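You operate a simulated robot arm through the tools that you are given. There is no shell and no other tool. Be economical: measure what you need, move in short steps, check, and stop when the job is done.

You are at the controls of a simulated robot arm. One attempt, no reset.

## Task
Play on: cream knight to H3, then brown bishop to D6.
Fine: slide the pieces; then move the blue marker on to 3 and the dial on to round 3.

Only the result counts: the job must be done as asked and must still hold three seconds after the hand-in. Knocking over, shifting, dropping, spilling or breaking anything else fails it.

## Robot
A 7-joint arm with a two-finger parallel gripper, fixed in place. Base frame: the origin is at the foot of the arm, x ahead of it, y to its left, z up; the work surface is at about z = 740. Units: mm, rad, N and s.
With the tool pointing down near the work surface it reaches from about 340 to 780 mm from the base axis. Its first joint turns from -2.897 to 2.897 rad. Payload 3.91 kg.
The tool frame sits at the grasp point between the pads (the TCP): z along the fingers, y along the line on which they close. The tips reach 30 mm beyond it. The gripper opens to 110 mm. The fingers are 20 mm wide and 10 mm thick; the gripper's body (48 by 112 mm) begins 55 mm behind the TCP.
Orientation is that of the tool frame in the base frame, as [roll, pitch, yaw] about the fixed x, y, z axes, in that order (R = Rz(yaw) Ry(pitch) Rx(roll)). With the fingers straight down and closing along the base's y, the tool's x points along the base's -x, its y along +y and its z along -z.

## Interface
- The arm moves only by the tool move_arm. Its argument "rows" is a list of rows, each a list of 7 numbers: the shift along the tool's x, y, z in units of 250 mm (1.0 is 250 mm), then the turn, a rotation vector about the tool's x, y, z in units of 60 degrees (1.0 is 60 degrees), then the gripper command, from -1 (shut) to 1 (fully open), values between in proportion. In form: [[tx, ty, tz, wx, wy, wz, fingers], ...]. A call has 1 to 20 rows; each row is the pose to reach, as a shift and turn from the pose commanded when the call began, along the tool's axes at that moment. A call with a number of a shift or a turn outside -1 to 1 is refused whole. Each row takes 0.2 s and may step no farther than 50 mm and 0.15 rad from the row before; otherwise, or with a gripper value out of range, the whole call is refused. A pose out of reach is approached as far as the arm can. The call stops where the force on the tool passes 40 N (or 10 N more than at its start, if that is more) or the arm is blocked; 0.2 s more then pass. The fingers move at their own pace (about 153 mm/s each) and stop on an object; they squeeze with about 33 N. The grip force told is the motor's: it shows also when the fingers shut on nothing. Time passes only in rows, and 0.2 s behind the last, so rows that repeat a pose let the fingers close. It gives the time, the measured TCP pose, the force on the tool (base axes), the opening and the grip force at its end, in the units of the frame above (readings bear some noise).
- Cameras (640 x 400 px; columns grow to the right, rows downward): "scene" is fixed at [403.9, -506.4, 1451.1]; the picture's right is [1.00, -0.09, 0.00], its down [-0.05, -0.52, -0.85] and it looks along [0.08, 0.85, -0.52] (base axes); focal length 366 px, centre (320, 200). "wrist" rides on the gripper at [-36, 0, -57] in the tool frame; the picture's right is [0.00, -1.00, 0.00], its down [0.97, 0.00, -0.24] and it looks along [0.24, 0.00, 0.97] (tool axes); focal length 218 px, centre (320, 200). There is no depth. A picture from a camera that has moved, and an enlarged one, comes with that camera's place and axes in the base frame and with its lens. The place of the scene camera against the robot may be out by one fixed shift of up to 25 mm in any direction.
- capture(camera): a new picture of that camera. No time passes.
- raise_lower(by): slides the trunk up (or, below 0, down) by that many mm; the arm rides with it, the base frame stays. It gives what a move gives, with no picture.
- zoom(camera, box): a new picture of the part [left, top, right, bottom] of that camera's present view, enlarged. No time passes.
- hand_in(): hands the job in; it is judged then, once.

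Go step by step. Nothing tells you positions but the pictures and the camera data: compare them with the known pose of the tool, close in by small moves and look again before you grip or let go. The budget is 120 turns and 76 pictures, counting those below and the enlarged ones. Unless the task says otherwise, let go and move clear before handing in, and close with one line.

The tools are called after "Call:" as name(argument=value, ...) on one line, values as JSON. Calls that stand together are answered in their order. move_arm: Moves the arm, as the interface text tells. Its arguments: {"type":"object","properties":{"rows":{"type":"array","items":{"type":"array","items":{"type":"number"}}}},"required":["rows"]} The other tools are called the same way: raise_lower (by) slides the trunk up or down; capture (camera) takes a picture; zoom (camera, box) takes an enlarged picture of a part of a camera's view; hand_in () hands the job in.

At the start:

```text
time: 0.0
tool_pos: [305.9, 411.5, 1109.1]
tcp_rot: [3.142, 0.0, 3.141]
contact_force: [0.1, 0.5, 0.0]
opening: 110.1
gripper_force: 0.2
trunk travel left (down, up): [-525.0, 85.0]
```

scene: 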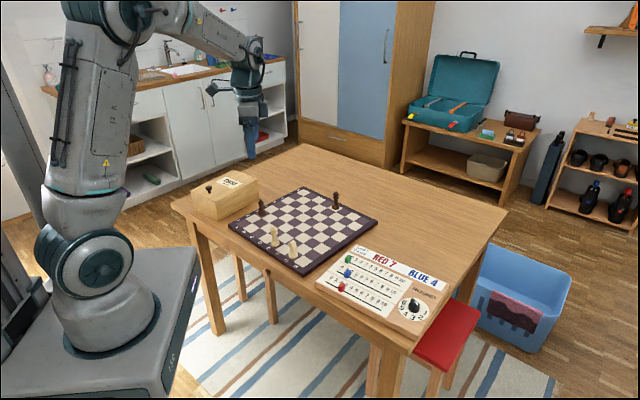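
wrist: 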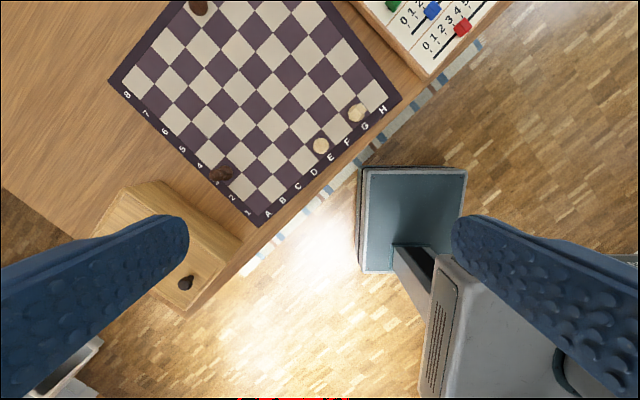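

I see a chessboard with four pieces, a scoreboard with sliders and a dial. I'll look closer first.

Call:
zoom(camera="scene", box=[220, 170, 390, 280])

Call:
zoom(camera="scene", box=[310, 230, 460, 330])

Call:
zoom(camera="wrist", box=[100, 0, 500, 240])

```text
3.64 times, centred on (305, 225) of scene
camera zoom: at [403.9, -506.4, 1451.1], right [1.0, -0.09, 0.0], down [-0.05, -0.52, -0.85], along [0.08, 0.85, -0.52], focal length 1332 px, centre (374, 109)
```

zoom: 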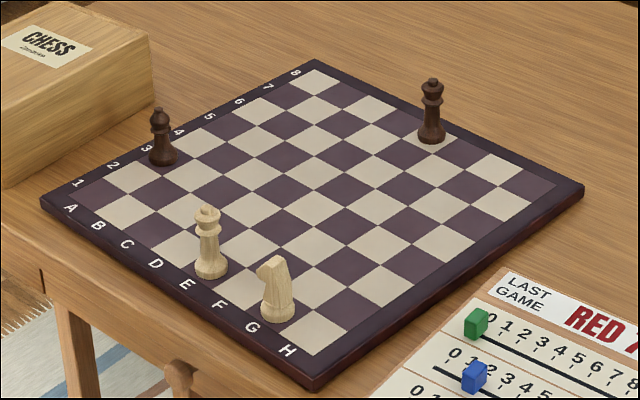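

```text
4.00 times, centred on (385, 280) of scene
camera zoom: at [403.9, -506.4, 1451.1], right [1.0, -0.09, 0.0], down [-0.05, -0.52, -0.85], along [0.08, 0.85, -0.52], focal length 1465 px, centre (60, -120)
```

zoom: 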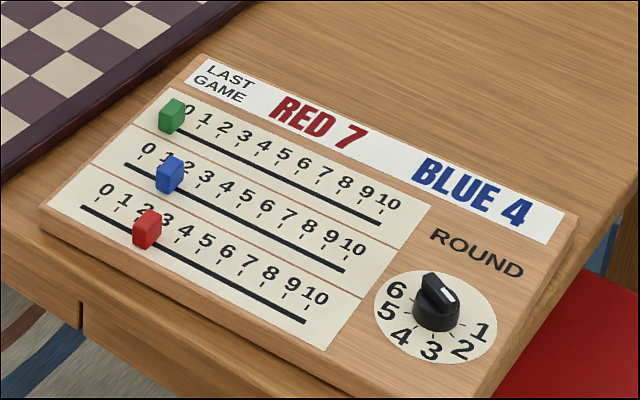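

```text
1.60 times, centred on (300, 120) of wrist
camera zoom: at [343.7, 410.8, 1165.3], right [0.0, -1.0, 0.0], down [-0.97, 0.0, 0.24], along [-0.24, 0.0, -0.97], focal length 349 px, centre (352, 328)
```

zoom: 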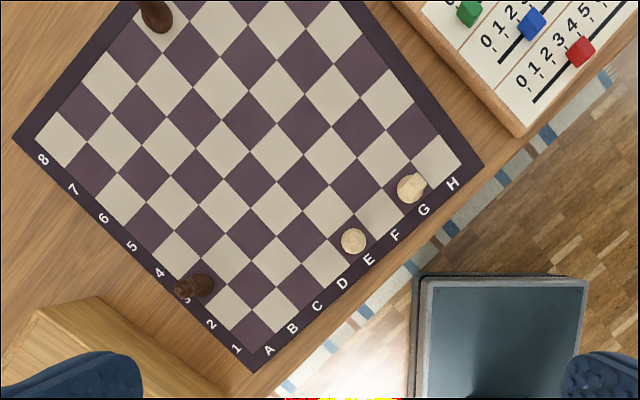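

The knight is on G1. Of the two brown pieces, one is on A3 and the other near F8, so I need to check which is the bishop. I'll move above the board for a better view.

Call:
move_arm(rows=[[-0.114, 0.018, 0.1, 0, 0, 0, 1], [-0.228, 0.037, 0.2, 0, 0, 0, 1], [-0.342, 0.055, 0.3, 0, 0, 0, 1], [-0.456, 0.074, 0.396, 0, 0, 0, 1], [-0.456, 0.074, 0.396, 0, 0, 0, 1]])

Call:
capture(camera="wrist")

Call:
zoom(camera="scene", box=[250, 180, 350, 242])

```text
time: 1.2
tool_pos: [419.6, 428.9, 1008.6]
tcp_rot: [-3.14, 0.001, -3.141]
contact_force: [0.4, -0.7, 0.9]
opening: 110.0
gripper_force: 0.0
trunk travel left (down, up): [-525.0, 85.0]
```

```text
70 pictures are left
camera wrist: at [456.9, 429.1, 1065.1], right [0.0, -1.0, 0.0], down [-0.97, 0.0, 0.24], along [-0.24, 0.0, -0.97], focal length 218 px, centre (320, 200)
```

wrist: 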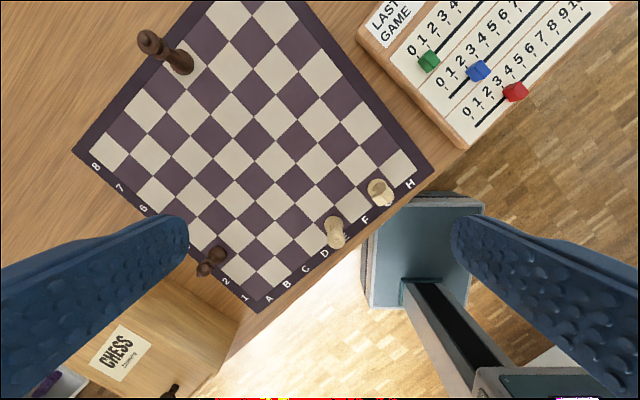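

```text
6.40 times, centred on (300, 211) of scene
camera zoom: at [403.9, -506.4, 1451.1], right [1.0, -0.09, 0.0], down [-0.05, -0.52, -0.85], along [0.08, 0.85, -0.52], focal length 2345 px, centre (448, 130)
```

zoom: 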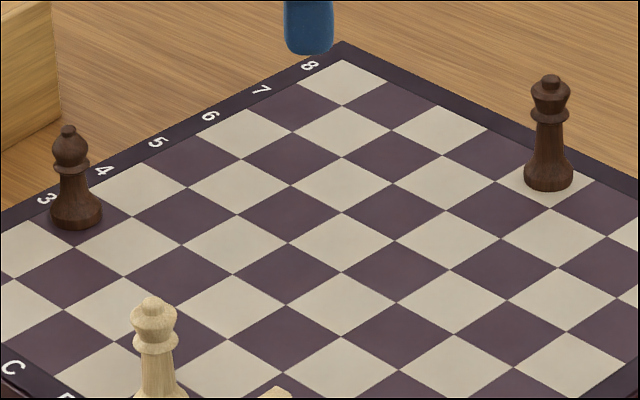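

The A3 piece is the bishop and E8 holds the brown king or queen. Next I'll turn the gripper so it closes along the file direction, about 42° in base, and hover over the knight on G1.

Call:
move_arm(rows=[[0.012, -0.051, 0.072, 0, 0, 0.133, 0.5], [0.025, -0.103, 0.145, 0, 0, 0.265, 0], [0.037, -0.154, 0.217, 0, 0, 0.398, 0], [0.049, -0.205, 0.289, 0, 0, 0.53, 0], [0.062, -0.257, 0.362, 0, 0, 0.663, 0], [0.074, -0.308, 0.434, 0, 0, 0.795, 0], [0.074, -0.308, 0.434, 0, 0, 0.795, 0]])

Call:
capture(camera="wrist")

```text
time: 2.8
tool_pos: [400.4, 351.3, 901.2]
tcp_rot: [3.141, 0.001, 2.306]
contact_force: [-0.1, -0.4, -0.5]
opening: 55.2
gripper_force: 0.0
trunk travel left (down, up): [-525.0, 85.0]
```

```text
68 pictures are left
camera wrist: at [425.9, 325.3, 958.2], right [-0.74, -0.67, 0.0], down [-0.65, 0.72, 0.24], along [-0.16, 0.18, -0.97], focal length 218 px, centre (320, 200)
```

wrist: 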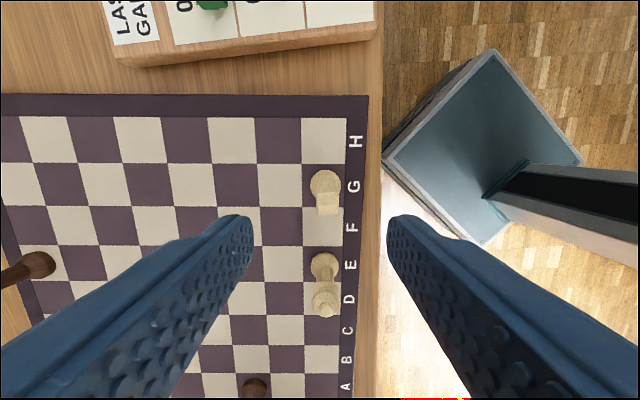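

Call:
zoom(camera="wrist", box=[180, 80, 400, 240])

```text
2.50 times, centred on (290, 160) of wrist
camera zoom: at [425.9, 325.3, 958.2], right [-0.74, -0.67, 0.0], down [-0.65, 0.72, 0.24], along [-0.16, 0.18, -0.97], focal length 546 px, centre (395, 300)
```

zoom: 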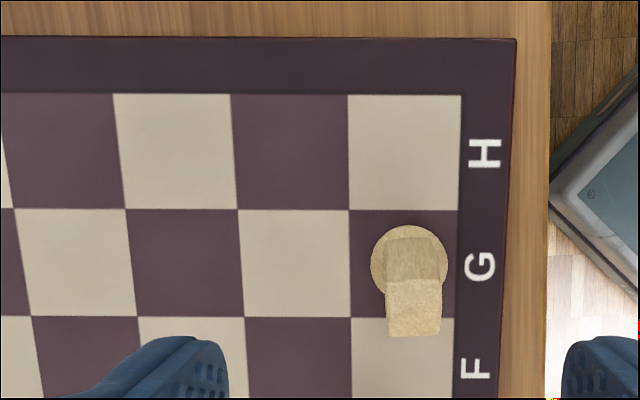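

The board squares measure 40 mm and the board top is at about z=758. The knight's base centre sits about 5 mm along tool -y from the TCP, so I'll align and go down around it.

Call:
move_arm(rows=[[-0.002, -0.02, 0.1, 0, 0, 0, 0], [-0.002, -0.02, 0.2, 0, 0, 0, 0], [-0.002, -0.02, 0.28, 0, 0, 0, 0], [-0.002, -0.02, 0.36, 0, 0, 0, 0], [-0.002, -0.02, 0.4, 0, 0, 0, 0], [-0.002, -0.02, 0.433, 0, 0, 0, 0], [-0.002, -0.02, 0.433, 0, 0, 0, 0]])

Call:
capture(camera="wrist")

Call:
zoom(camera="scene", box=[230, 190, 350, 280])

```text
time: 4.4
tool_pos: [398.6, 348.9, 792.0]
tcp_rot: [3.141, 0.0, 2.308]
contact_force: [-0.5, 0.2, 0.4]
opening: 55.0
gripper_force: 0.0
trunk travel left (down, up): [-525.0, 85.0]
```

```text
66 pictures are left
camera wrist: at [424.0, 321.8, 849.6], right [-0.74, -0.67, 0.0], down [-0.65, 0.72, 0.24], along [-0.16, 0.18, -0.97], focal length 218 px, centre (320, 200)
```

wrist: 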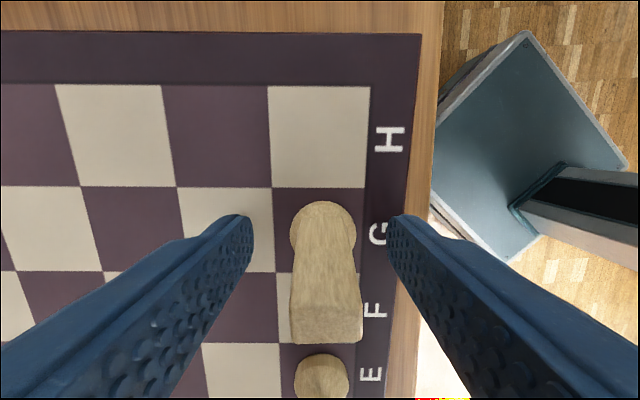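

```text
4.44 times, centred on (290, 235) of scene
camera zoom: at [403.9, -506.4, 1451.1], right [1.0, -0.09, 0.0], down [-0.05, -0.52, -0.85], along [0.08, 0.85, -0.52], focal length 1628 px, centre (453, 44)
```

zoom: 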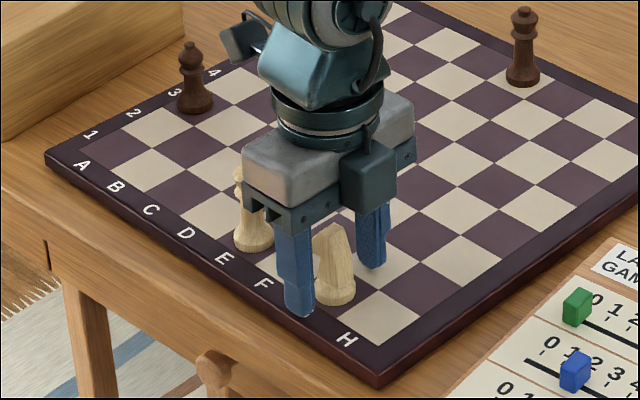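

The fingers straddle the knight's base, so I'll close on it.

Call:
move_arm(rows=[[0, 0, 0, 0, 0, 0, -0.3], [0, 0, 0, 0, 0, 0, -0.5], [0, 0, 0, 0, 0, 0, -1], [0, 0, 0, 0, 0, 0, -1]])

Call:
capture(camera="wrist")

```text
time: 5.4
tool_pos: [399.2, 348.8, 792.6]
tcp_rot: [-3.141, 0.0, 2.308]
contact_force: [1.2, -0.8, 0.5]
opening: 26.3
gripper_force: 33.3
trunk travel left (down, up): [-525.0, 85.0]
```

```text
64 pictures are left
camera wrist: at [424.0, 321.8, 849.7], right [-0.74, -0.67, 0.0], down [-0.65, 0.72, 0.24], along [-0.16, 0.18, -0.97], focal length 218 px, centre (320, 200)
```

wrist: 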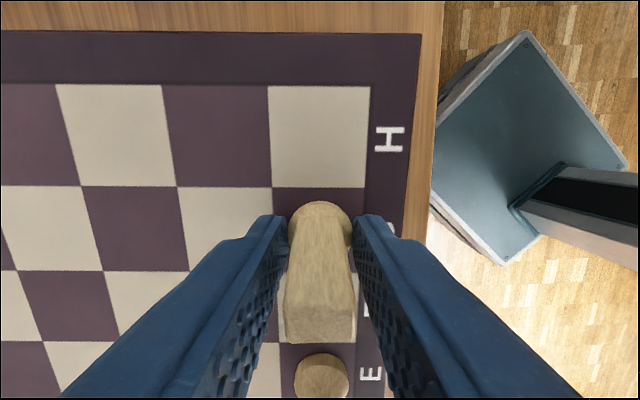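

Gripped at 26 mm. Now I'll slide it to H3.

Call:
move_arm(rows=[[-0.026, 0.055, 0, 0, 0, 0, -1], [-0.053, 0.109, 0, 0, 0, 0, -1], [-0.079, 0.164, 0, 0, 0, 0, -1], [-0.105, 0.218, 0, 0, 0, 0, -1], [-0.132, 0.273, 0, 0, 0, 0, -1], [-0.158, 0.327, 0, 0, 0, 0, -1], [-0.158, 0.327, 0, 0, 0, 0, -1]])

Call:
capture(camera="wrist")

Call:
zoom(camera="scene", box=[230, 190, 350, 280])

```text
time: 7.0
tool_pos: [486.1, 374.7, 792.2]
tcp_rot: [3.14, 0.0, 2.31]
contact_force: [-3.1, -2.7, 10.4]
opening: 25.8
gripper_force: 33.0
trunk travel left (down, up): [-525.0, 85.0]
```

```text
63 pictures are left
camera wrist: at [511.4, 347.7, 849.6], right [-0.74, -0.67, 0.0], down [-0.65, 0.72, 0.24], along [-0.16, 0.18, -0.97], focal length 218 px, centre (320, 200)
```

wrist: 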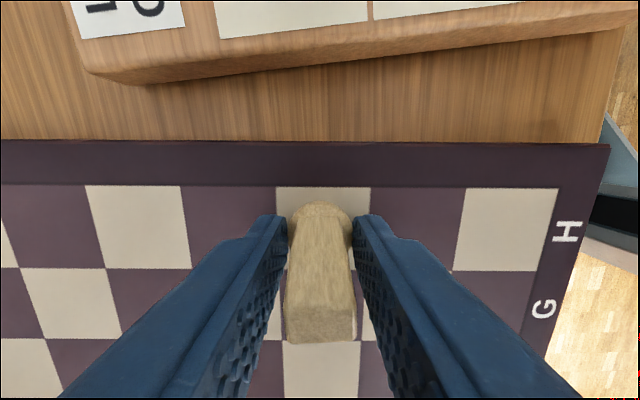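

```text
4.44 times, centred on (290, 235) of scene
camera zoom: at [403.9, -506.4, 1451.1], right [1.0, -0.09, 0.0], down [-0.05, -0.52, -0.85], along [0.08, 0.85, -0.52], focal length 1628 px, centre (453, 44)
```

zoom: 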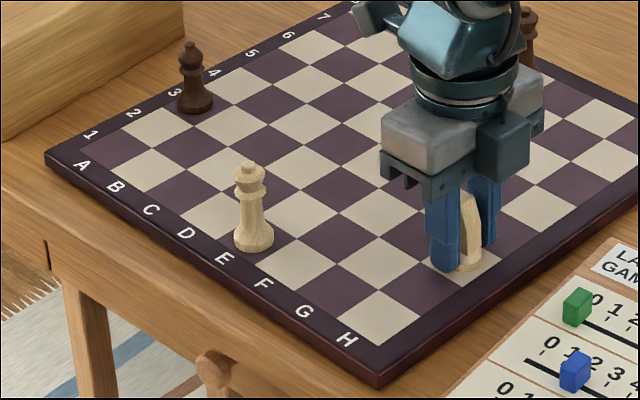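

The knight is centred on H3 and the board hasn't shifted. I'll release it and lift.

Call:
move_arm(rows=[[0, 0, 0, 0, 0, 0, -0.3], [0, 0, 0, 0, 0, 0, 0], [0, 0, 0, 0, 0, 0, 0], [0, 0, -0.1, 0, 0, 0, 0], [0, 0, -0.25, 0, 0, 0, 0], [0, 0, -0.45, 0, 0, 0, 0], [0, 0, -0.45, 0, 0, 0, 0]])

Call:
capture(camera="wrist")

Call:
zoom(camera="wrist", box=[0, 200, 200, 400])

```text
time: 8.6
tool_pos: [488.7, 376.6, 904.1]
tcp_rot: [-3.141, -0.001, 2.311]
contact_force: [0.0, -0.1, 0.2]
opening: 54.9
gripper_force: 0.0
trunk travel left (down, up): [-525.0, 85.0]
```

```text
61 pictures are left
camera wrist: at [513.2, 349.6, 960.9], right [-0.74, -0.67, 0.0], down [-0.65, 0.72, 0.24], along [-0.16, 0.18, -0.97], focal length 218 px, centre (320, 200)
```

wrist: 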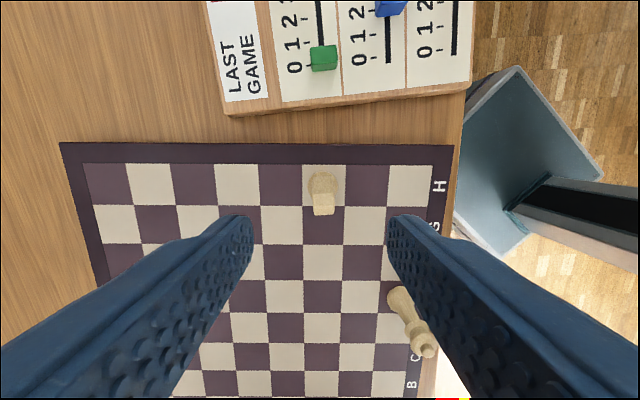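

```text
2.00 times, centred on (100, 300) of wrist
camera zoom: at [513.2, 349.6, 960.9], right [-0.74, -0.67, 0.0], down [-0.65, 0.72, 0.24], along [-0.16, 0.18, -0.97], focal length 436 px, centre (760, 0)
```

zoom: 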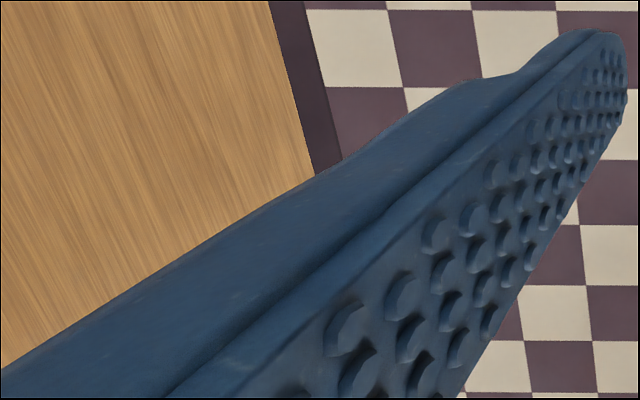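

Call:
zoom(camera="wrist", box=[260, 140, 400, 230])

```text
4.44 times, centred on (330, 185) of wrist
camera zoom: at [513.2, 349.6, 960.9], right [-0.74, -0.67, 0.0], down [-0.65, 0.72, 0.24], along [-0.16, 0.18, -0.97], focal length 970 px, centre (276, 267)
```

zoom: 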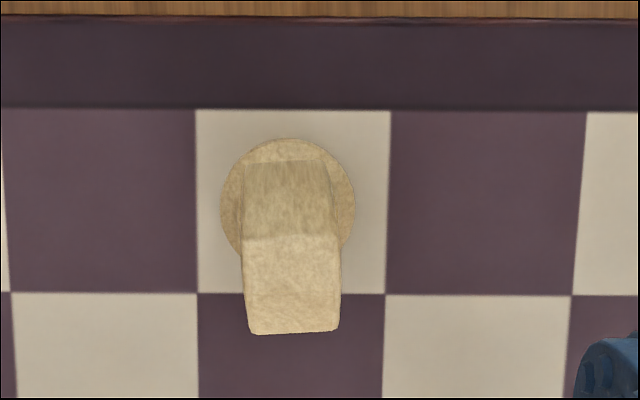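

The knight sits on H3, about 1 mm from centre. Next I'll travel along the third rank to hover near the bishop on A3.

Call:
move_arm(rows=[[0.16, 0, 0, 0, 0, 0, 0], [0.32, 0, 0, 0, 0, 0, 0], [0.48, 0, 0, 0, 0, 0, 0], [0.64, 0, 0, 0, 0, 0, 0], [0.8, 0, 0, 0, 0, 0, 0], [0.96, 0.004, 0, 0, 0, 0, 0], [0.96, 0.004, 0, 0, 0, 0, 0]])

Call:
capture(camera="wrist")

```text
time: 10.2
tool_pos: [322.3, 553.0, 903.9]
tcp_rot: [-3.141, -0.001, 2.309]
contact_force: [0.1, 0.0, 1.0]
opening: 55.2
gripper_force: 0.0
trunk travel left (down, up): [-525.0, 85.0]
```

```text
58 pictures are left
camera wrist: at [347.7, 525.7, 961.4], right [-0.74, -0.67, 0.0], down [-0.65, 0.72, 0.24], along [-0.16, 0.18, -0.97], focal length 218 px, centre (320, 200)
```

wrist: 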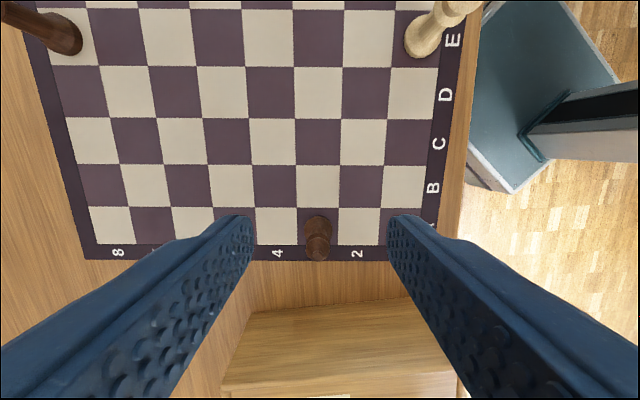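

Call:
zoom(camera="wrist", box=[250, 180, 390, 270])

```text
4.44 times, centred on (320, 225) of wrist
camera zoom: at [347.7, 525.7, 961.4], right [-0.74, -0.67, 0.0], down [-0.65, 0.72, 0.24], along [-0.16, 0.18, -0.97], focal length 970 px, centre (320, 89)
```

zoom: 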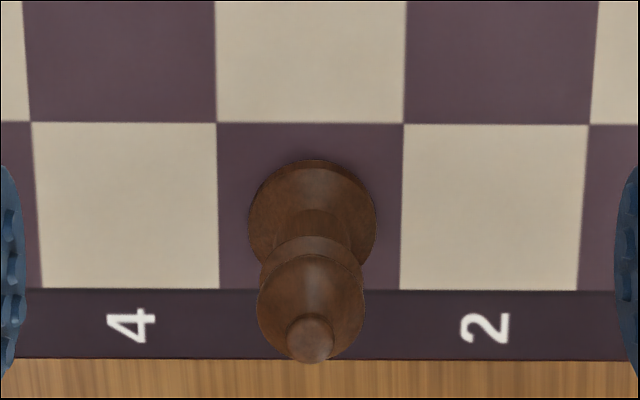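

The bishop is 43 mm along tool x. I'll align and go down around its base.

Call:
move_arm(rows=[[0.171, 0.007, 0, 0, 0, 0, 0], [0.171, 0.007, 0.1, 0, 0, 0, 0], [0.171, 0.007, 0.2, 0, 0, 0, 0], [0.171, 0.007, 0.3, 0, 0, 0, 0], [0.171, 0.007, 0.38, 0, 0, 0, 0], [0.171, 0.007, 0.42, 0, 0, 0, 0], [0.171, 0.007, 0.447, 0, 0, 0, 0], [0.171, 0.007, 0.447, 0, 0, 0, 0]])

Call:
capture(camera="wrist")

Call:
zoom(camera="scene", box=[190, 150, 350, 250])

```text
time: 12.0
tool_pos: [296.1, 585.3, 792.8]
tcp_rot: [-3.141, 0.001, 2.308]
contact_force: [0.3, -0.8, -0.4]
opening: 55.1
gripper_force: 0.0
trunk travel left (down, up): [-525.0, 85.0]
```

```text
56 pictures are left
camera wrist: at [322.2, 558.3, 849.5], right [-0.74, -0.67, 0.0], down [-0.65, 0.72, 0.24], along [-0.16, 0.18, -0.97], focal length 218 px, centre (320, 200)
```

wrist: 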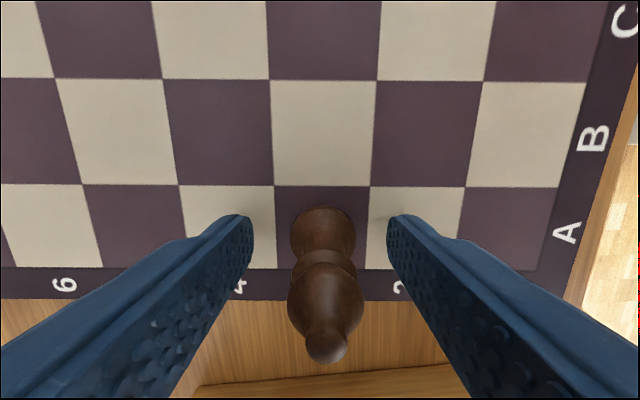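

```text
4.00 times, centred on (270, 200) of scene
camera zoom: at [403.9, -506.4, 1451.1], right [1.0, -0.09, 0.0], down [-0.05, -0.52, -0.85], along [0.08, 0.85, -0.52], focal length 1465 px, centre (520, 200)
```

zoom: 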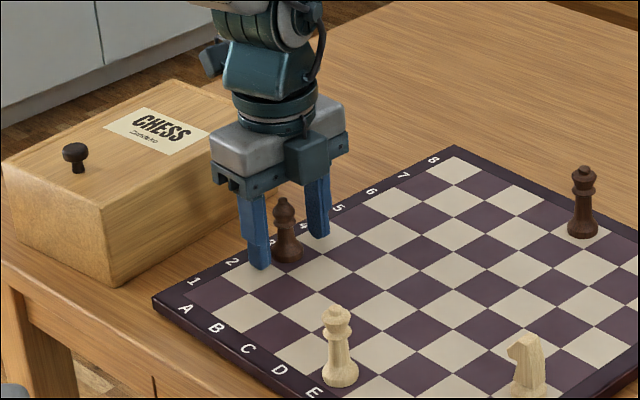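

Straddled well. I'll close on the bishop.

Call:
move_arm(rows=[[0, 0, 0, 0, 0, 0, -0.3], [0, 0, 0, 0, 0, 0, -0.5], [0, 0, 0, 0, 0, 0, -1], [0, 0, 0, 0, 0, 0, -1]])

Call:
move_arm(rows=[[-0.061, 0.06, 0, 0, 0, 0, -1], [-0.122, 0.12, 0, 0, 0, 0, -1], [-0.184, 0.181, 0, 0, 0, 0, -1], [-0.245, 0.241, 0, 0, 0, 0, -1], [-0.306, 0.301, 0, 0, 0, 0, -1], [-0.367, 0.361, 0, 0, 0, 0, -1], [-0.429, 0.422, 0, 0, 0, 0, -1], [-0.49, 0.482, 0, 0, 0, 0, -1], [-0.49, 0.482, 0, 0, 0, 0, -1]])

Call:
capture(camera="wrist")

Call:
zoom(camera="scene", box=[190, 150, 390, 280])

```text
time: 13.0
tool_pos: [298.2, 585.2, 792.7]
tcp_rot: [-3.14, 0.0, 2.309]
contact_force: [-0.9, -1.2, 0.2]
opening: 26.1
gripper_force: 33.2
trunk travel left (down, up): [-525.0, 85.0]
```

```text
time: 15.0
tool_pos: [470.0, 576.1, 793.1]
tcp_rot: [-3.141, 0.0, 2.31]
contact_force: [0.4, 0.2, 0.3]
opening: 26.1
gripper_force: 33.3
trunk travel left (down, up): [-525.0, 85.0]
```

```text
54 pictures are left
camera wrist: at [493.8, 548.6, 849.8], right [-0.74, -0.67, 0.0], down [-0.65, 0.72, 0.24], along [-0.16, 0.18, -0.97], focal length 218 px, centre (320, 200)
```

wrist: 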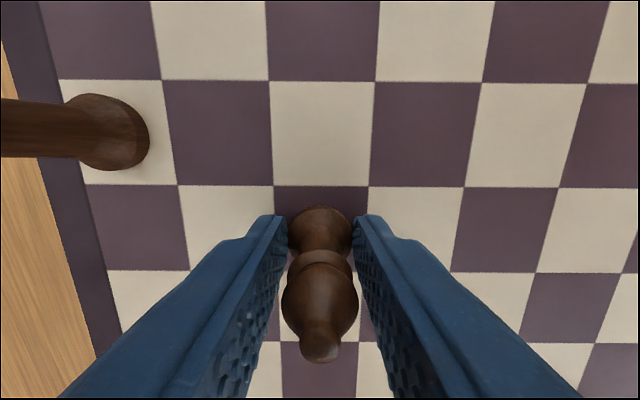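

```text
3.08 times, centred on (290, 215) of scene
camera zoom: at [403.9, -506.4, 1451.1], right [1.0, -0.09, 0.0], down [-0.05, -0.52, -0.85], along [0.08, 0.85, -0.52], focal length 1127 px, centre (412, 154)
```

zoom: 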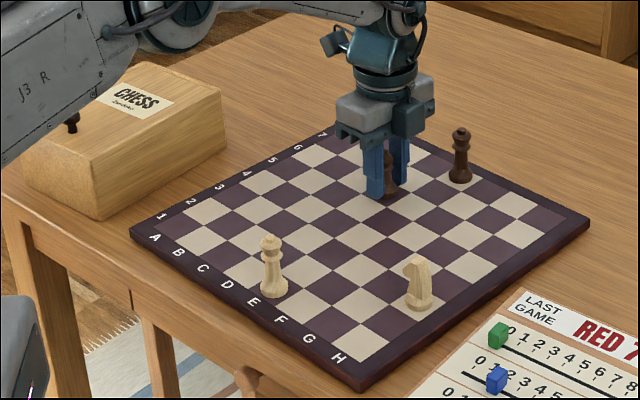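

The bishop is on D6. I'll release it and lift.

Call:
move_arm(rows=[[0, 0, 0, 0, 0, 0, -0.3], [0, 0, 0, 0, 0, 0, 0], [0, 0, 0, 0, 0, 0, 0], [0, 0, -0.1, 0, 0, 0, 0], [0, 0, -0.25, 0, 0, 0, 0], [0, 0, -0.45, 0, 0, 0, 0], [0, 0, -0.6, 0, 0, 0, 0], [0, 0, -0.6, 0, 0, 0, 0]])

Call:
capture(camera="wrist")

```text
time: 16.8
tool_pos: [469.5, 577.8, 942.0]
tcp_rot: [-3.139, 0.002, 2.308]
contact_force: [0.3, 0.2, 0.2]
opening: 55.3
gripper_force: 0.0
trunk travel left (down, up): [-525.0, 85.0]
```

```text
52 pictures are left
camera wrist: at [494.4, 549.9, 998.9], right [-0.74, -0.67, 0.0], down [-0.65, 0.72, 0.24], along [-0.16, 0.18, -0.97], focal length 218 px, centre (320, 200)
```

wrist: 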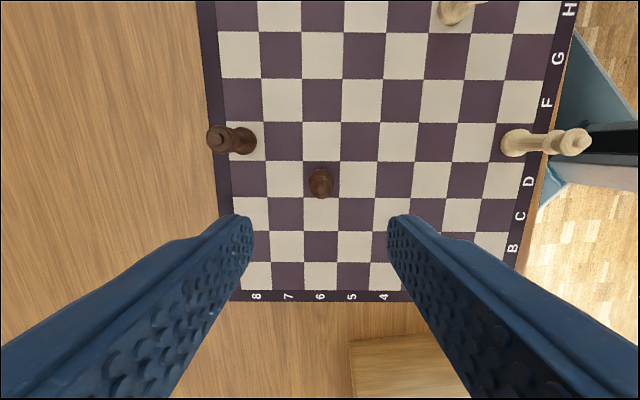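

Bishop confirmed on D6. Now I'll travel to the scoreboard.

Call:
move_arm(rows=[[-0.137, -0.084, 0, 0, 0, 0, 0], [-0.274, -0.168, 0, 0, 0, 0, 0], [-0.411, -0.252, 0, 0, 0, 0, 0], [-0.549, -0.336, 0, 0, 0, 0, 0], [-0.686, -0.42, 0, 0, 0, 0, 0], [-0.823, -0.504, 0, 0, 0, 0, 0], [-0.96, -0.588, 0, 0, 0, 0, 0], [-0.96, -0.588, 0, 0, 0, 0, 0]])

Call:
capture(camera="wrist")

```text
time: 18.6
tool_pos: [522.3, 300.8, 943.2]
tcp_rot: [3.141, -0.001, 2.309]
contact_force: [0.1, -0.2, -0.5]
opening: 55.1
gripper_force: 0.1
trunk travel left (down, up): [-525.0, 85.0]
```

```text
51 pictures are left
camera wrist: at [547.1, 273.7, 999.7], right [-0.74, -0.67, 0.0], down [-0.65, 0.72, 0.24], along [-0.16, 0.18, -0.97], focal length 218 px, centre (320, 200)
```

wrist: 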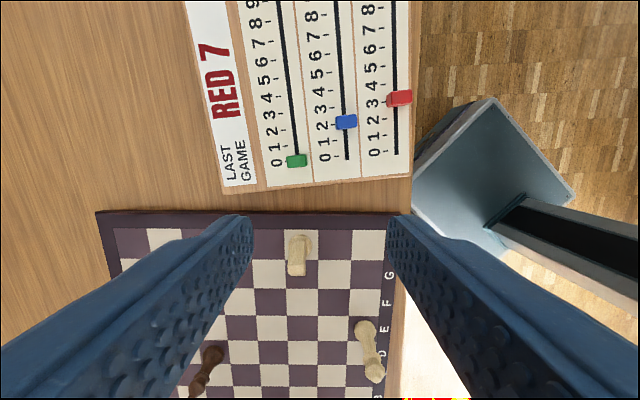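

Blue is at 2, green at 0 and red at about 3. I'll hover over blue, turned about 7° to line up with its slot.

Call:
move_arm(rows=[[-0.08, -0.034, 0.09, 0, 0, -0.04, -0.2], [-0.16, -0.068, 0.19, 0, 0, -0.08, -0.2], [-0.238, -0.102, 0.292, 0, 0, -0.113, -0.2], [-0.238, -0.102, 0.292, 0, 0, -0.113, -0.2]])

Call:
capture(camera="wrist")

Call:
zoom(camera="wrist", box=[230, 100, 410, 230])

```text
time: 19.6
tool_pos: [543.0, 239.3, 869.4]
tcp_rot: [3.141, -0.001, 2.428]
contact_force: [0.0, -0.2, 0.5]
opening: 44.1
gripper_force: 0.0
trunk travel left (down, up): [-525.0, 85.0]
```

```text
50 pictures are left
camera wrist: at [571.3, 214.9, 926.0], right [-0.65, -0.76, 0.0], down [-0.73, 0.64, 0.24], along [-0.18, 0.16, -0.97], focal length 218 px, centre (320, 200)
```

wrist: 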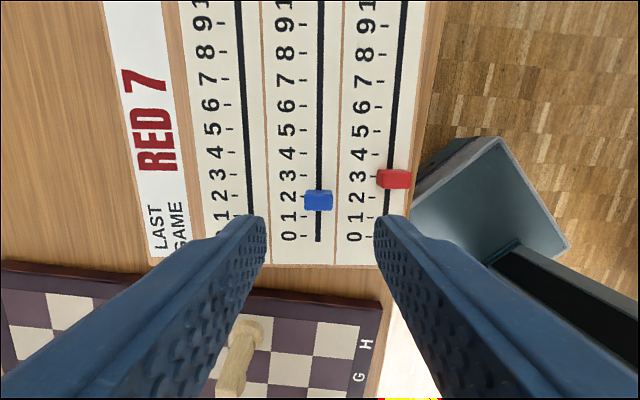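

```text
3.08 times, centred on (320, 165) of wrist
camera zoom: at [571.3, 214.9, 926.0], right [-0.65, -0.76, 0.0], down [-0.73, 0.64, 0.24], along [-0.18, 0.16, -0.97], focal length 672 px, centre (320, 308)
```

zoom: 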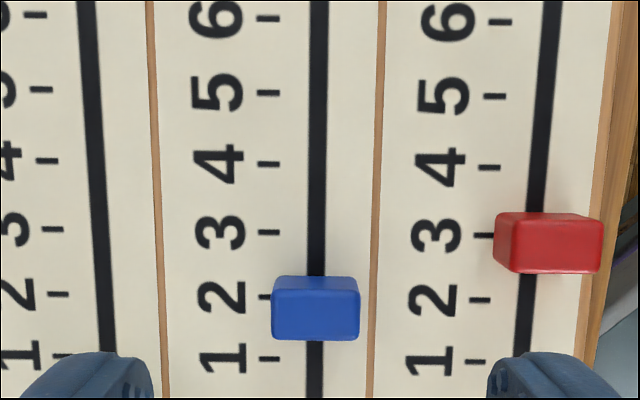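

Blue is on tick 2, the tick pitch is about 16 mm, and the scoreboard top is near z=765. I'll go down over blue with a narrower opening.

Call:
move_arm(rows=[[0.006, 0.004, 0.1, 0, 0, 0, -0.3], [0.006, 0.004, 0.2, 0, 0, 0, -0.3], [0.006, 0.004, 0.25, 0, 0, 0, -0.3], [0.006, 0.004, 0.282, 0, 0, 0, -0.3], [0.006, 0.004, 0.282, 0, 0, 0, -0.3]])

Call:
zoom(camera="wrist", box=[220, 120, 420, 280])

Call:
zoom(camera="scene", box=[310, 220, 430, 320])

```text
time: 20.8
tool_pos: [542.5, 240.6, 799.7]
tcp_rot: [-3.141, -0.002, 2.426]
contact_force: [-0.9, -0.3, 0.3]
opening: 38.8
gripper_force: 0.0
trunk travel left (down, up): [-525.0, 85.0]
```

```text
2.50 times, centred on (320, 200) of wrist
camera zoom: at [570.6, 216.6, 856.2], right [-0.66, -0.76, 0.0], down [-0.73, 0.64, 0.24], along [-0.18, 0.16, -0.97], focal length 546 px, centre (320, 200)
```

zoom: 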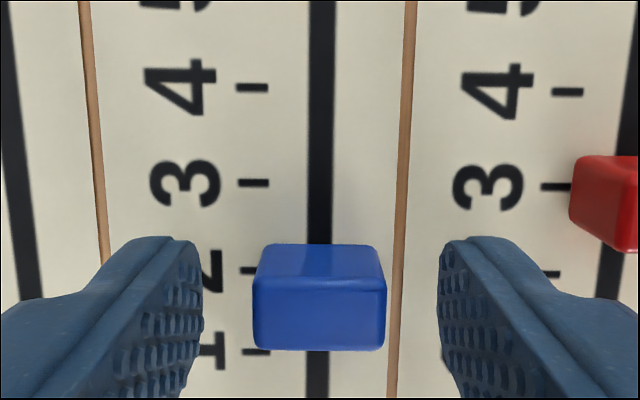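

```text
4.00 times, centred on (370, 270) of scene
camera zoom: at [403.9, -506.4, 1451.1], right [1.0, -0.09, 0.0], down [-0.05, -0.52, -0.85], along [0.08, 0.85, -0.52], focal length 1465 px, centre (120, -80)
```

zoom: 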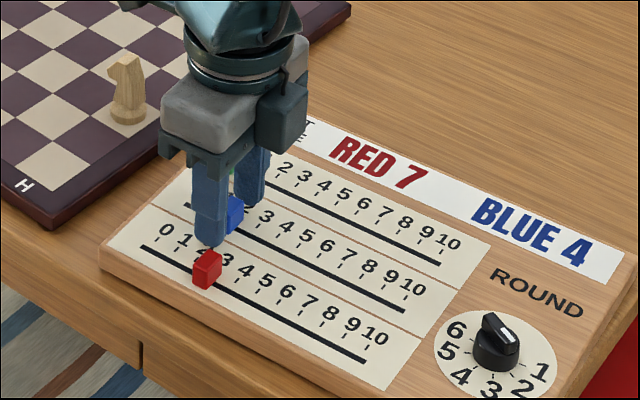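

Call:
move_arm(rows=[[0, 0, 0, 0, 0, 0, -0.5], [0, 0, 0, 0, 0, 0, -1], [0, 0, 0, 0, 0, 0, -1], [-0.017, 0, 0, 0, 0, 0, -1], [-0.034, 0, 0, 0, 0, 0, -1], [-0.051, 0, 0, 0, 0, 0, -1], [-0.067, 0, 0, 0, 0, 0, -1], [-0.067, 0, 0, 0, 0, 0, -1]])

Call:
zoom(camera="wrist", box=[220, 120, 420, 280])

```text
time: 22.6
tool_pos: [555.6, 229.5, 799.3]
tcp_rot: [-3.139, 0.001, 2.426]
contact_force: [-1.8, -1.4, -0.1]
opening: 18.6
gripper_force: 33.1
trunk travel left (down, up): [-525.0, 85.0]
```

```text
2.50 times, centred on (320, 200) of wrist
camera zoom: at [583.6, 205.3, 856.3], right [-0.66, -0.76, 0.0], down [-0.73, 0.64, 0.24], along [-0.18, 0.16, -0.97], focal length 546 px, centre (320, 200)
```

zoom: 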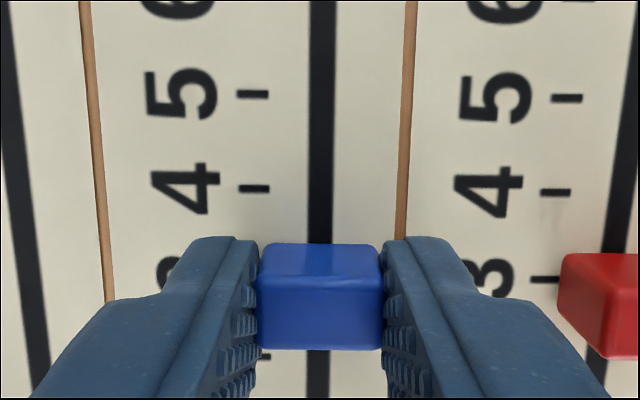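

Blue is now on tick 3. I'll release it, lift, and look at the dial.

Call:
move_arm(rows=[[0, 0, 0, 0, 0, 0, -0.5], [0, 0, 0, 0, 0, 0, -0.3], [0, 0, 0, 0, 0, 0, -0.3], [0, 0, -0.1, 0, 0, 0, -0.3], [0, 0, -0.25, 0, 0, 0, 0], [0, 0, -0.4, 0, 0, 0, 0], [0, 0, -0.4, 0, 0, 0, 0]])

Call:
capture(camera="wrist")

Call:
zoom(camera="wrist", box=[240, 140, 400, 260])

Call:
zoom(camera="scene", box=[380, 270, 450, 330])

```text
time: 24.2
tool_pos: [556.1, 230.9, 900.1]
tcp_rot: [-3.141, -0.002, 2.428]
contact_force: [0.1, -0.4, 1.2]
opening: 55.1
gripper_force: 0.1
trunk travel left (down, up): [-525.0, 85.0]
```

```text
45 pictures are left
camera wrist: at [584.5, 206.5, 957.6], right [-0.66, -0.76, 0.0], down [-0.73, 0.64, 0.24], along [-0.18, 0.16, -0.97], focal length 218 px, centre (320, 200)
```

wrist: 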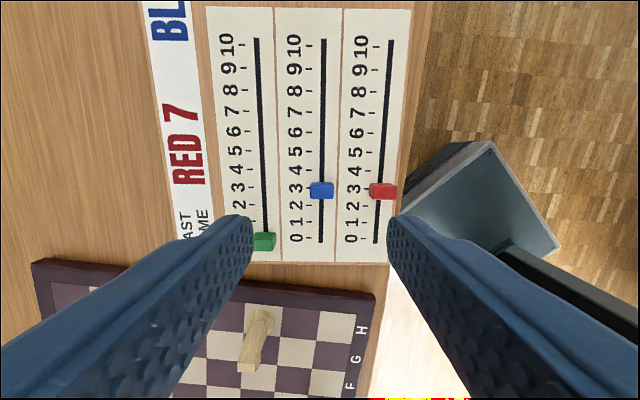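

```text
3.33 times, centred on (320, 200) of wrist
camera zoom: at [584.5, 206.5, 957.6], right [-0.66, -0.76, 0.0], down [-0.73, 0.64, 0.24], along [-0.18, 0.16, -0.97], focal length 728 px, centre (320, 200)
```

zoom: 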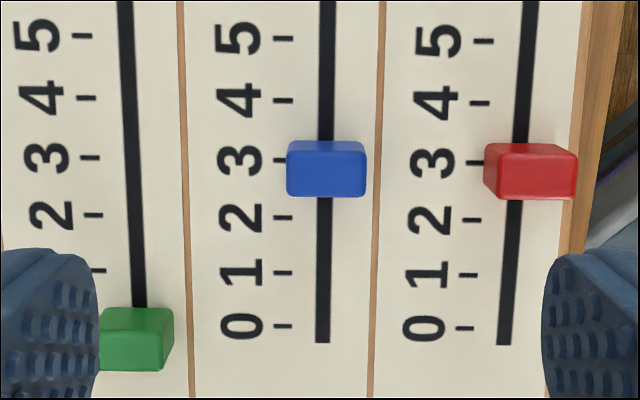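

```text
6.67 times, centred on (415, 300) of scene
camera zoom: at [403.9, -506.4, 1451.1], right [1.0, -0.09, 0.0], down [-0.05, -0.52, -0.85], along [0.08, 0.85, -0.52], focal length 2442 px, centre (-313, -467)
```

zoom: 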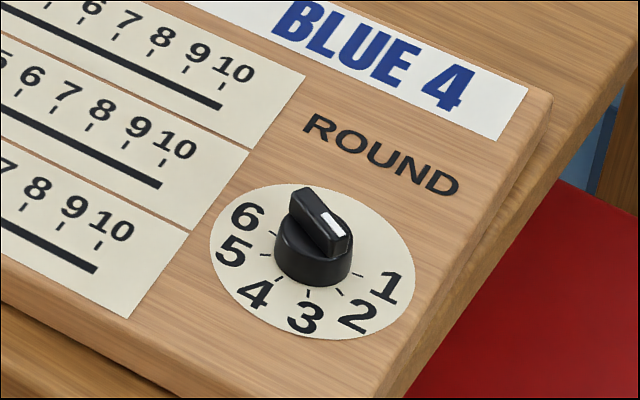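

Call:
move_arm(rows=[[-0.15, -0.02, 0, 0, 0, 0, 0], [-0.3, -0.04, 0, 0, 0, 0, 0], [-0.45, -0.06, 0, 0, 0, 0, 0], [-0.6, -0.08, 0, 0, 0, 0, 0], [-0.6, -0.08, 0, 0, 0, 0, 0]])

Call:
capture(camera="wrist")

```text
time: 25.4
tool_pos: [655.6, 114.8, 899.9]
tcp_rot: [-3.142, -0.001, 2.425]
contact_force: [0.1, 1.0, -0.3]
opening: 55.0
gripper_force: 0.1
trunk travel left (down, up): [-525.0, 85.0]
```

```text
42 pictures are left
camera wrist: at [684.8, 91.5, 956.7], right [-0.65, -0.76, 0.0], down [-0.73, 0.64, 0.24], along [-0.18, 0.16, -0.97], focal length 218 px, centre (320, 200)
```

wrist: 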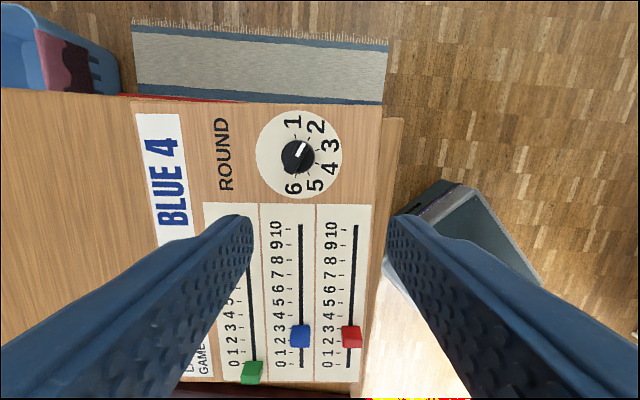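

Call:
zoom(camera="wrist", box=[240, 95, 360, 215])

```text
3.33 times, centred on (300, 155) of wrist
camera zoom: at [684.8, 91.5, 956.7], right [-0.65, -0.76, 0.0], down [-0.73, 0.64, 0.24], along [-0.18, 0.16, -0.97], focal length 728 px, centre (387, 350)
```

zoom: 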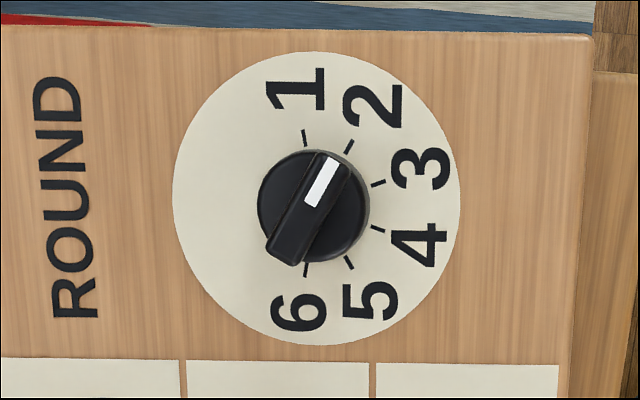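

The dial is at 2; the tick spacing is 40°, so it needs 40° clockwise seen from above. I'll move over it with the fingers straddling the bar, which means turning 30° first.

Call:
move_arm(rows=[[-0.027, 0.018, 0.03, 0, 0, 0.125, -0.2], [-0.054, 0.036, 0.06, 0, 0, 0.25, -0.3], [-0.081, 0.055, 0.09, 0, 0, 0.375, -0.3], [-0.108, 0.073, 0.12, 0, 0, 0.5, -0.3], [-0.108, 0.073, 0.12, 0, 0, 0.5, -0.3]])

Call:
zoom(camera="wrist", box=[220, 120, 420, 280])

Call:
move_arm(rows=[[0, 0, 0, 0, 0, 0.133, -0.3], [0, 0, 0, 0, 0, 0.267, -0.3], [0, 0, 0, 0, 0, 0.4, -0.3], [0, 0, 0, 0, 0, 0.533, -0.3], [0, 0, 0, 0, 0, 0.667, -0.3], [0, 0, 0, 0, 0, 0.667, -0.3]])

```text
time: 26.6
tool_pos: [688.2, 111.8, 869.5]
tcp_rot: [-3.141, 0.001, 1.903]
contact_force: [0.1, -0.3, 0.0]
opening: 38.5
gripper_force: 0.2
trunk travel left (down, up): [-525.0, 85.0]
```

```text
2.50 times, centred on (320, 200) of wrist
camera zoom: at [700.8, 77.1, 926.2], right [-0.95, -0.33, 0.0], down [-0.32, 0.92, 0.24], along [-0.08, 0.23, -0.97], focal length 546 px, centre (320, 200)
```

zoom: 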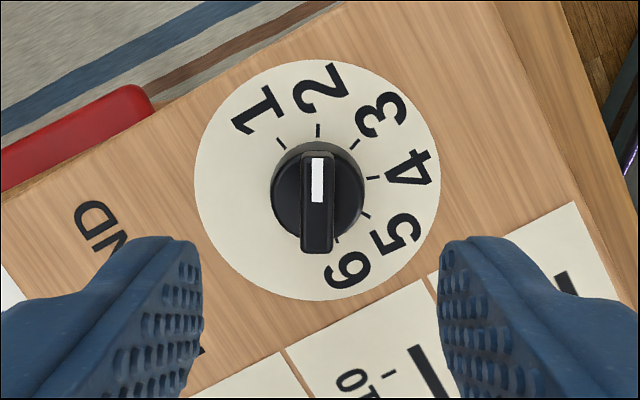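

```text
time: 28.0
tool_pos: [687.8, 112.7, 869.5]
tcp_rot: [3.141, 0.0, 1.202]
contact_force: [-0.2, 0.3, 0.0]
opening: 38.4
gripper_force: 0.1
trunk travel left (down, up): [-525.0, 85.0]
```

The full turn is within reach. I'll go back to the bar's angle and descend so the tips sit beside the bar.

Call:
move_arm(rows=[[0, 0.002, 0, 0, 0, -0.133, -0.3], [0, 0.004, 0, 0, 0, -0.267, -0.3], [0, 0.005, 0, 0, 0, -0.4, -0.3], [0, 0.005, 0, 0, 0, -0.533, -0.3], [-0.001, 0.005, 0, 0, 0, -0.667, -0.3], [-0.001, 0.005, 0.1, 0, 0, -0.667, -0.3], [-0.001, 0.005, 0.2, 0, 0, -0.667, -0.3], [-0.001, 0.005, 0.242, 0, 0, -0.667, -0.3], [-0.001, 0.005, 0.242, 0, 0, -0.667, -0.3]])

Call:
zoom(camera="wrist", box=[220, 120, 420, 280])

Call:
zoom(camera="scene", box=[370, 250, 460, 330])

```text
time: 30.0
tool_pos: [689.3, 111.5, 810.2]
tcp_rot: [-3.141, 0.0, 1.907]
contact_force: [-0.8, 0.8, -0.3]
opening: 38.7
gripper_force: 0.0
trunk travel left (down, up): [-525.0, 85.0]
```

```text
2.50 times, centred on (320, 200) of wrist
camera zoom: at [701.9, 77.1, 866.6], right [-0.94, -0.33, 0.0], down [-0.32, 0.92, 0.24], along [-0.08, 0.23, -0.97], focal length 546 px, centre (320, 200)
```

zoom: 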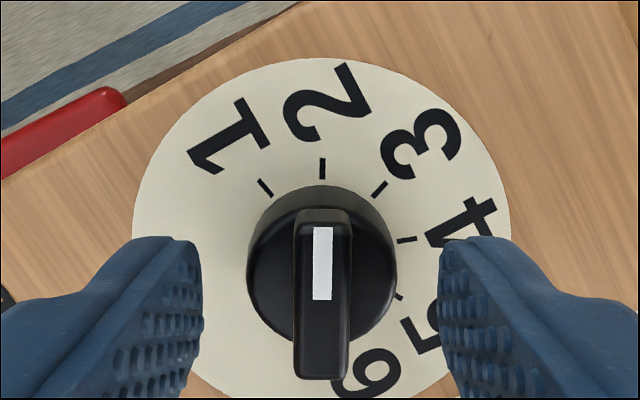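

```text
5.00 times, centred on (415, 290) of scene
camera zoom: at [403.9, -506.4, 1451.1], right [1.0, -0.09, 0.0], down [-0.05, -0.52, -0.85], along [0.08, 0.85, -0.52], focal length 1832 px, centre (-155, -250)
```

zoom: 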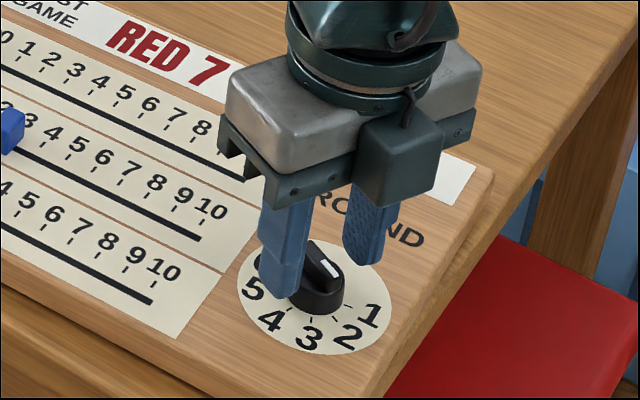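

Call:
move_arm(rows=[[0, 0, 0.004, 0, 0, 0, -0.6], [0, 0, 0.004, 0, 0, 0, -0.8], [0, 0, 0.004, 0, 0, 0, -1], [0, 0, 0.004, 0, 0, 0, -1]])

Call:
zoom(camera="wrist", box=[220, 120, 420, 280])

```text
time: 31.0
tool_pos: [689.7, 110.5, 809.1]
tcp_rot: [3.141, 0.001, 1.903]
contact_force: [-1.9, -0.7, 4.7]
opening: 8.5
gripper_force: 32.9
trunk travel left (down, up): [-525.0, 85.0]
```

```text
2.50 times, centred on (320, 200) of wrist
camera zoom: at [701.8, 76.9, 866.2], right [-0.95, -0.33, 0.0], down [-0.32, 0.92, 0.24], along [-0.08, 0.23, -0.97], focal length 546 px, centre (320, 200)
```

zoom: 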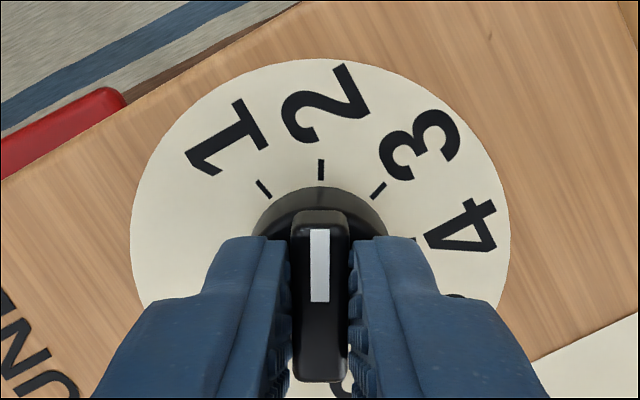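

The bar is gripped (8.5 mm) and lined up with tick 2. I'll turn it 40°.

Call:
move_arm(rows=[[0, 0, 0, 0, 0, 0.095, -1], [0, 0, 0, 0, 0, 0.19, -1], [0, 0, 0, 0, 0, 0.286, -1], [0, 0, 0, 0, 0, 0.381, -1], [0, 0, 0, 0, 0, 0.476, -1], [0, 0, 0, 0, 0, 0.571, -1], [0, 0, 0, 0, 0, 0.667, -1], [0, 0, 0, 0, 0, 0.667, -1]])

Call:
zoom(camera="wrist", box=[220, 120, 420, 280])

```text
time: 32.8
tool_pos: [688.4, 111.2, 809.1]
tcp_rot: [3.139, 0.001, 1.204]
contact_force: [0.6, 0.7, 9.6]
opening: 8.7
gripper_force: 33.2
trunk travel left (down, up): [-525.0, 85.0]
```

```text
2.50 times, centred on (320, 200) of wrist
camera zoom: at [676.8, 77.4, 866.2], right [-0.93, 0.36, 0.0], down [0.35, 0.91, 0.24], along [0.09, 0.22, -0.97], focal length 546 px, centre (320, 200)
```

zoom: 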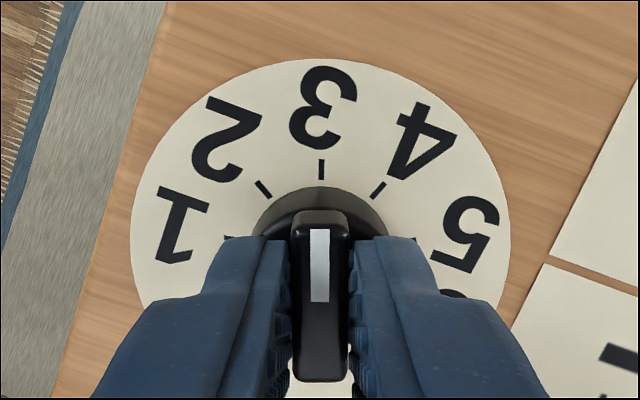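

The dial now points at 3. I'll release it, lift clear and check everything.

Call:
move_arm(rows=[[0, 0, 0, 0, 0, 0, -0.7], [0, 0, 0, 0, 0, 0, -0.3], [0, 0, 0, 0, 0, 0, -0.3], [0, 0, -0.1, 0, 0, 0, -0.3], [0, 0, -0.25, 0, 0, 0, -0.3], [0, 0, -0.43, 0, 0, 0, -0.3], [0, 0, -0.6, 0, 0, 0, -0.3], [0, 0, -0.6, 0, 0, 0, -0.3]])

Call:
capture(camera="wrist")

Call:
zoom(camera="scene", box=[220, 170, 460, 330])

Call:
zoom(camera="wrist", box=[250, 130, 390, 250])

```text
time: 34.6
tool_pos: [690.1, 110.3, 961.2]
tcp_rot: [3.141, 0.0, 1.205]
contact_force: [0.2, 0.6, 0.4]
opening: 38.2
gripper_force: 0.1
trunk travel left (down, up): [-525.0, 85.0]
```

```text
35 pictures are left
camera wrist: at [678.3, 76.7, 1017.8], right [-0.93, 0.36, 0.0], down [0.35, 0.91, 0.24], along [0.09, 0.22, -0.97], focal length 218 px, centre (320, 200)
```

wrist: 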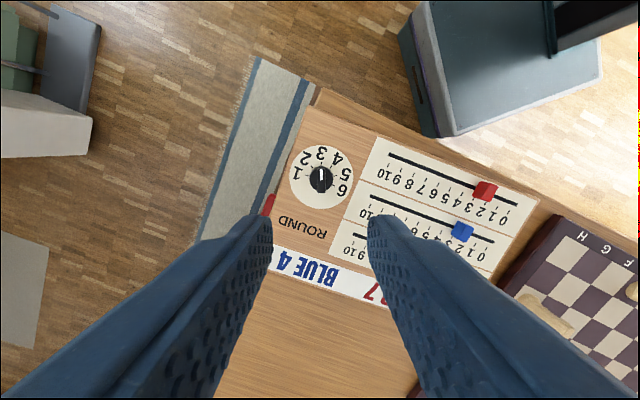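

```text
2.50 times, centred on (340, 250) of scene
camera zoom: at [403.9, -506.4, 1451.1], right [1.0, -0.09, 0.0], down [-0.05, -0.52, -0.85], along [0.08, 0.85, -0.52], focal length 916 px, centre (270, 75)
```

zoom: 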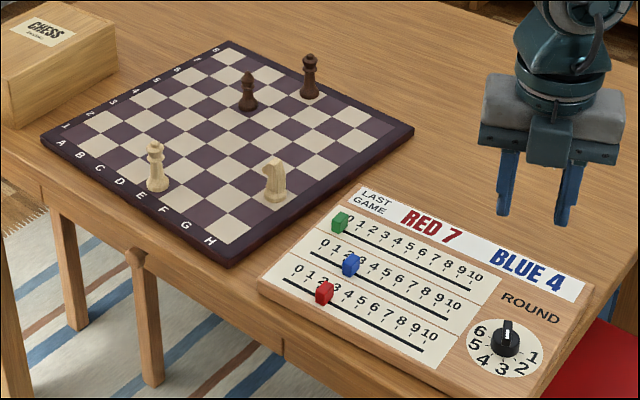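

```text
3.33 times, centred on (320, 190) of wrist
camera zoom: at [678.3, 76.7, 1017.8], right [-0.93, 0.36, 0.0], down [0.35, 0.91, 0.24], along [0.09, 0.22, -0.97], focal length 728 px, centre (320, 233)
```

zoom: 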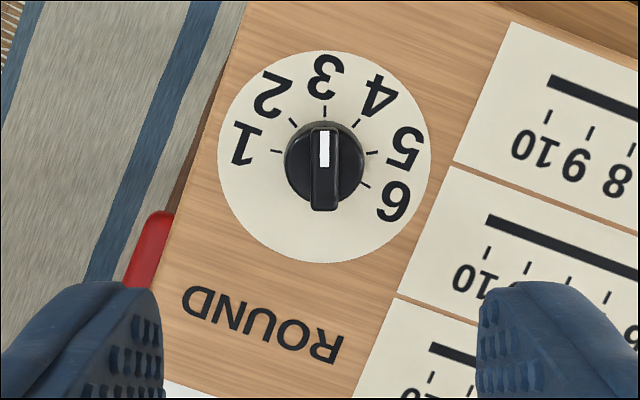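

The dial points at 3, blue is on 3, the knight is on H3 and the bishop on D6. Nothing else has moved and the arm is clear, so I'm handing in.

Call:
hand_in()

```text
The job is handed in.
```

The cream knight is on H3, the brown bishop is on D6, the blue marker is on 3, the dial is at round 3, and the job is handed in.
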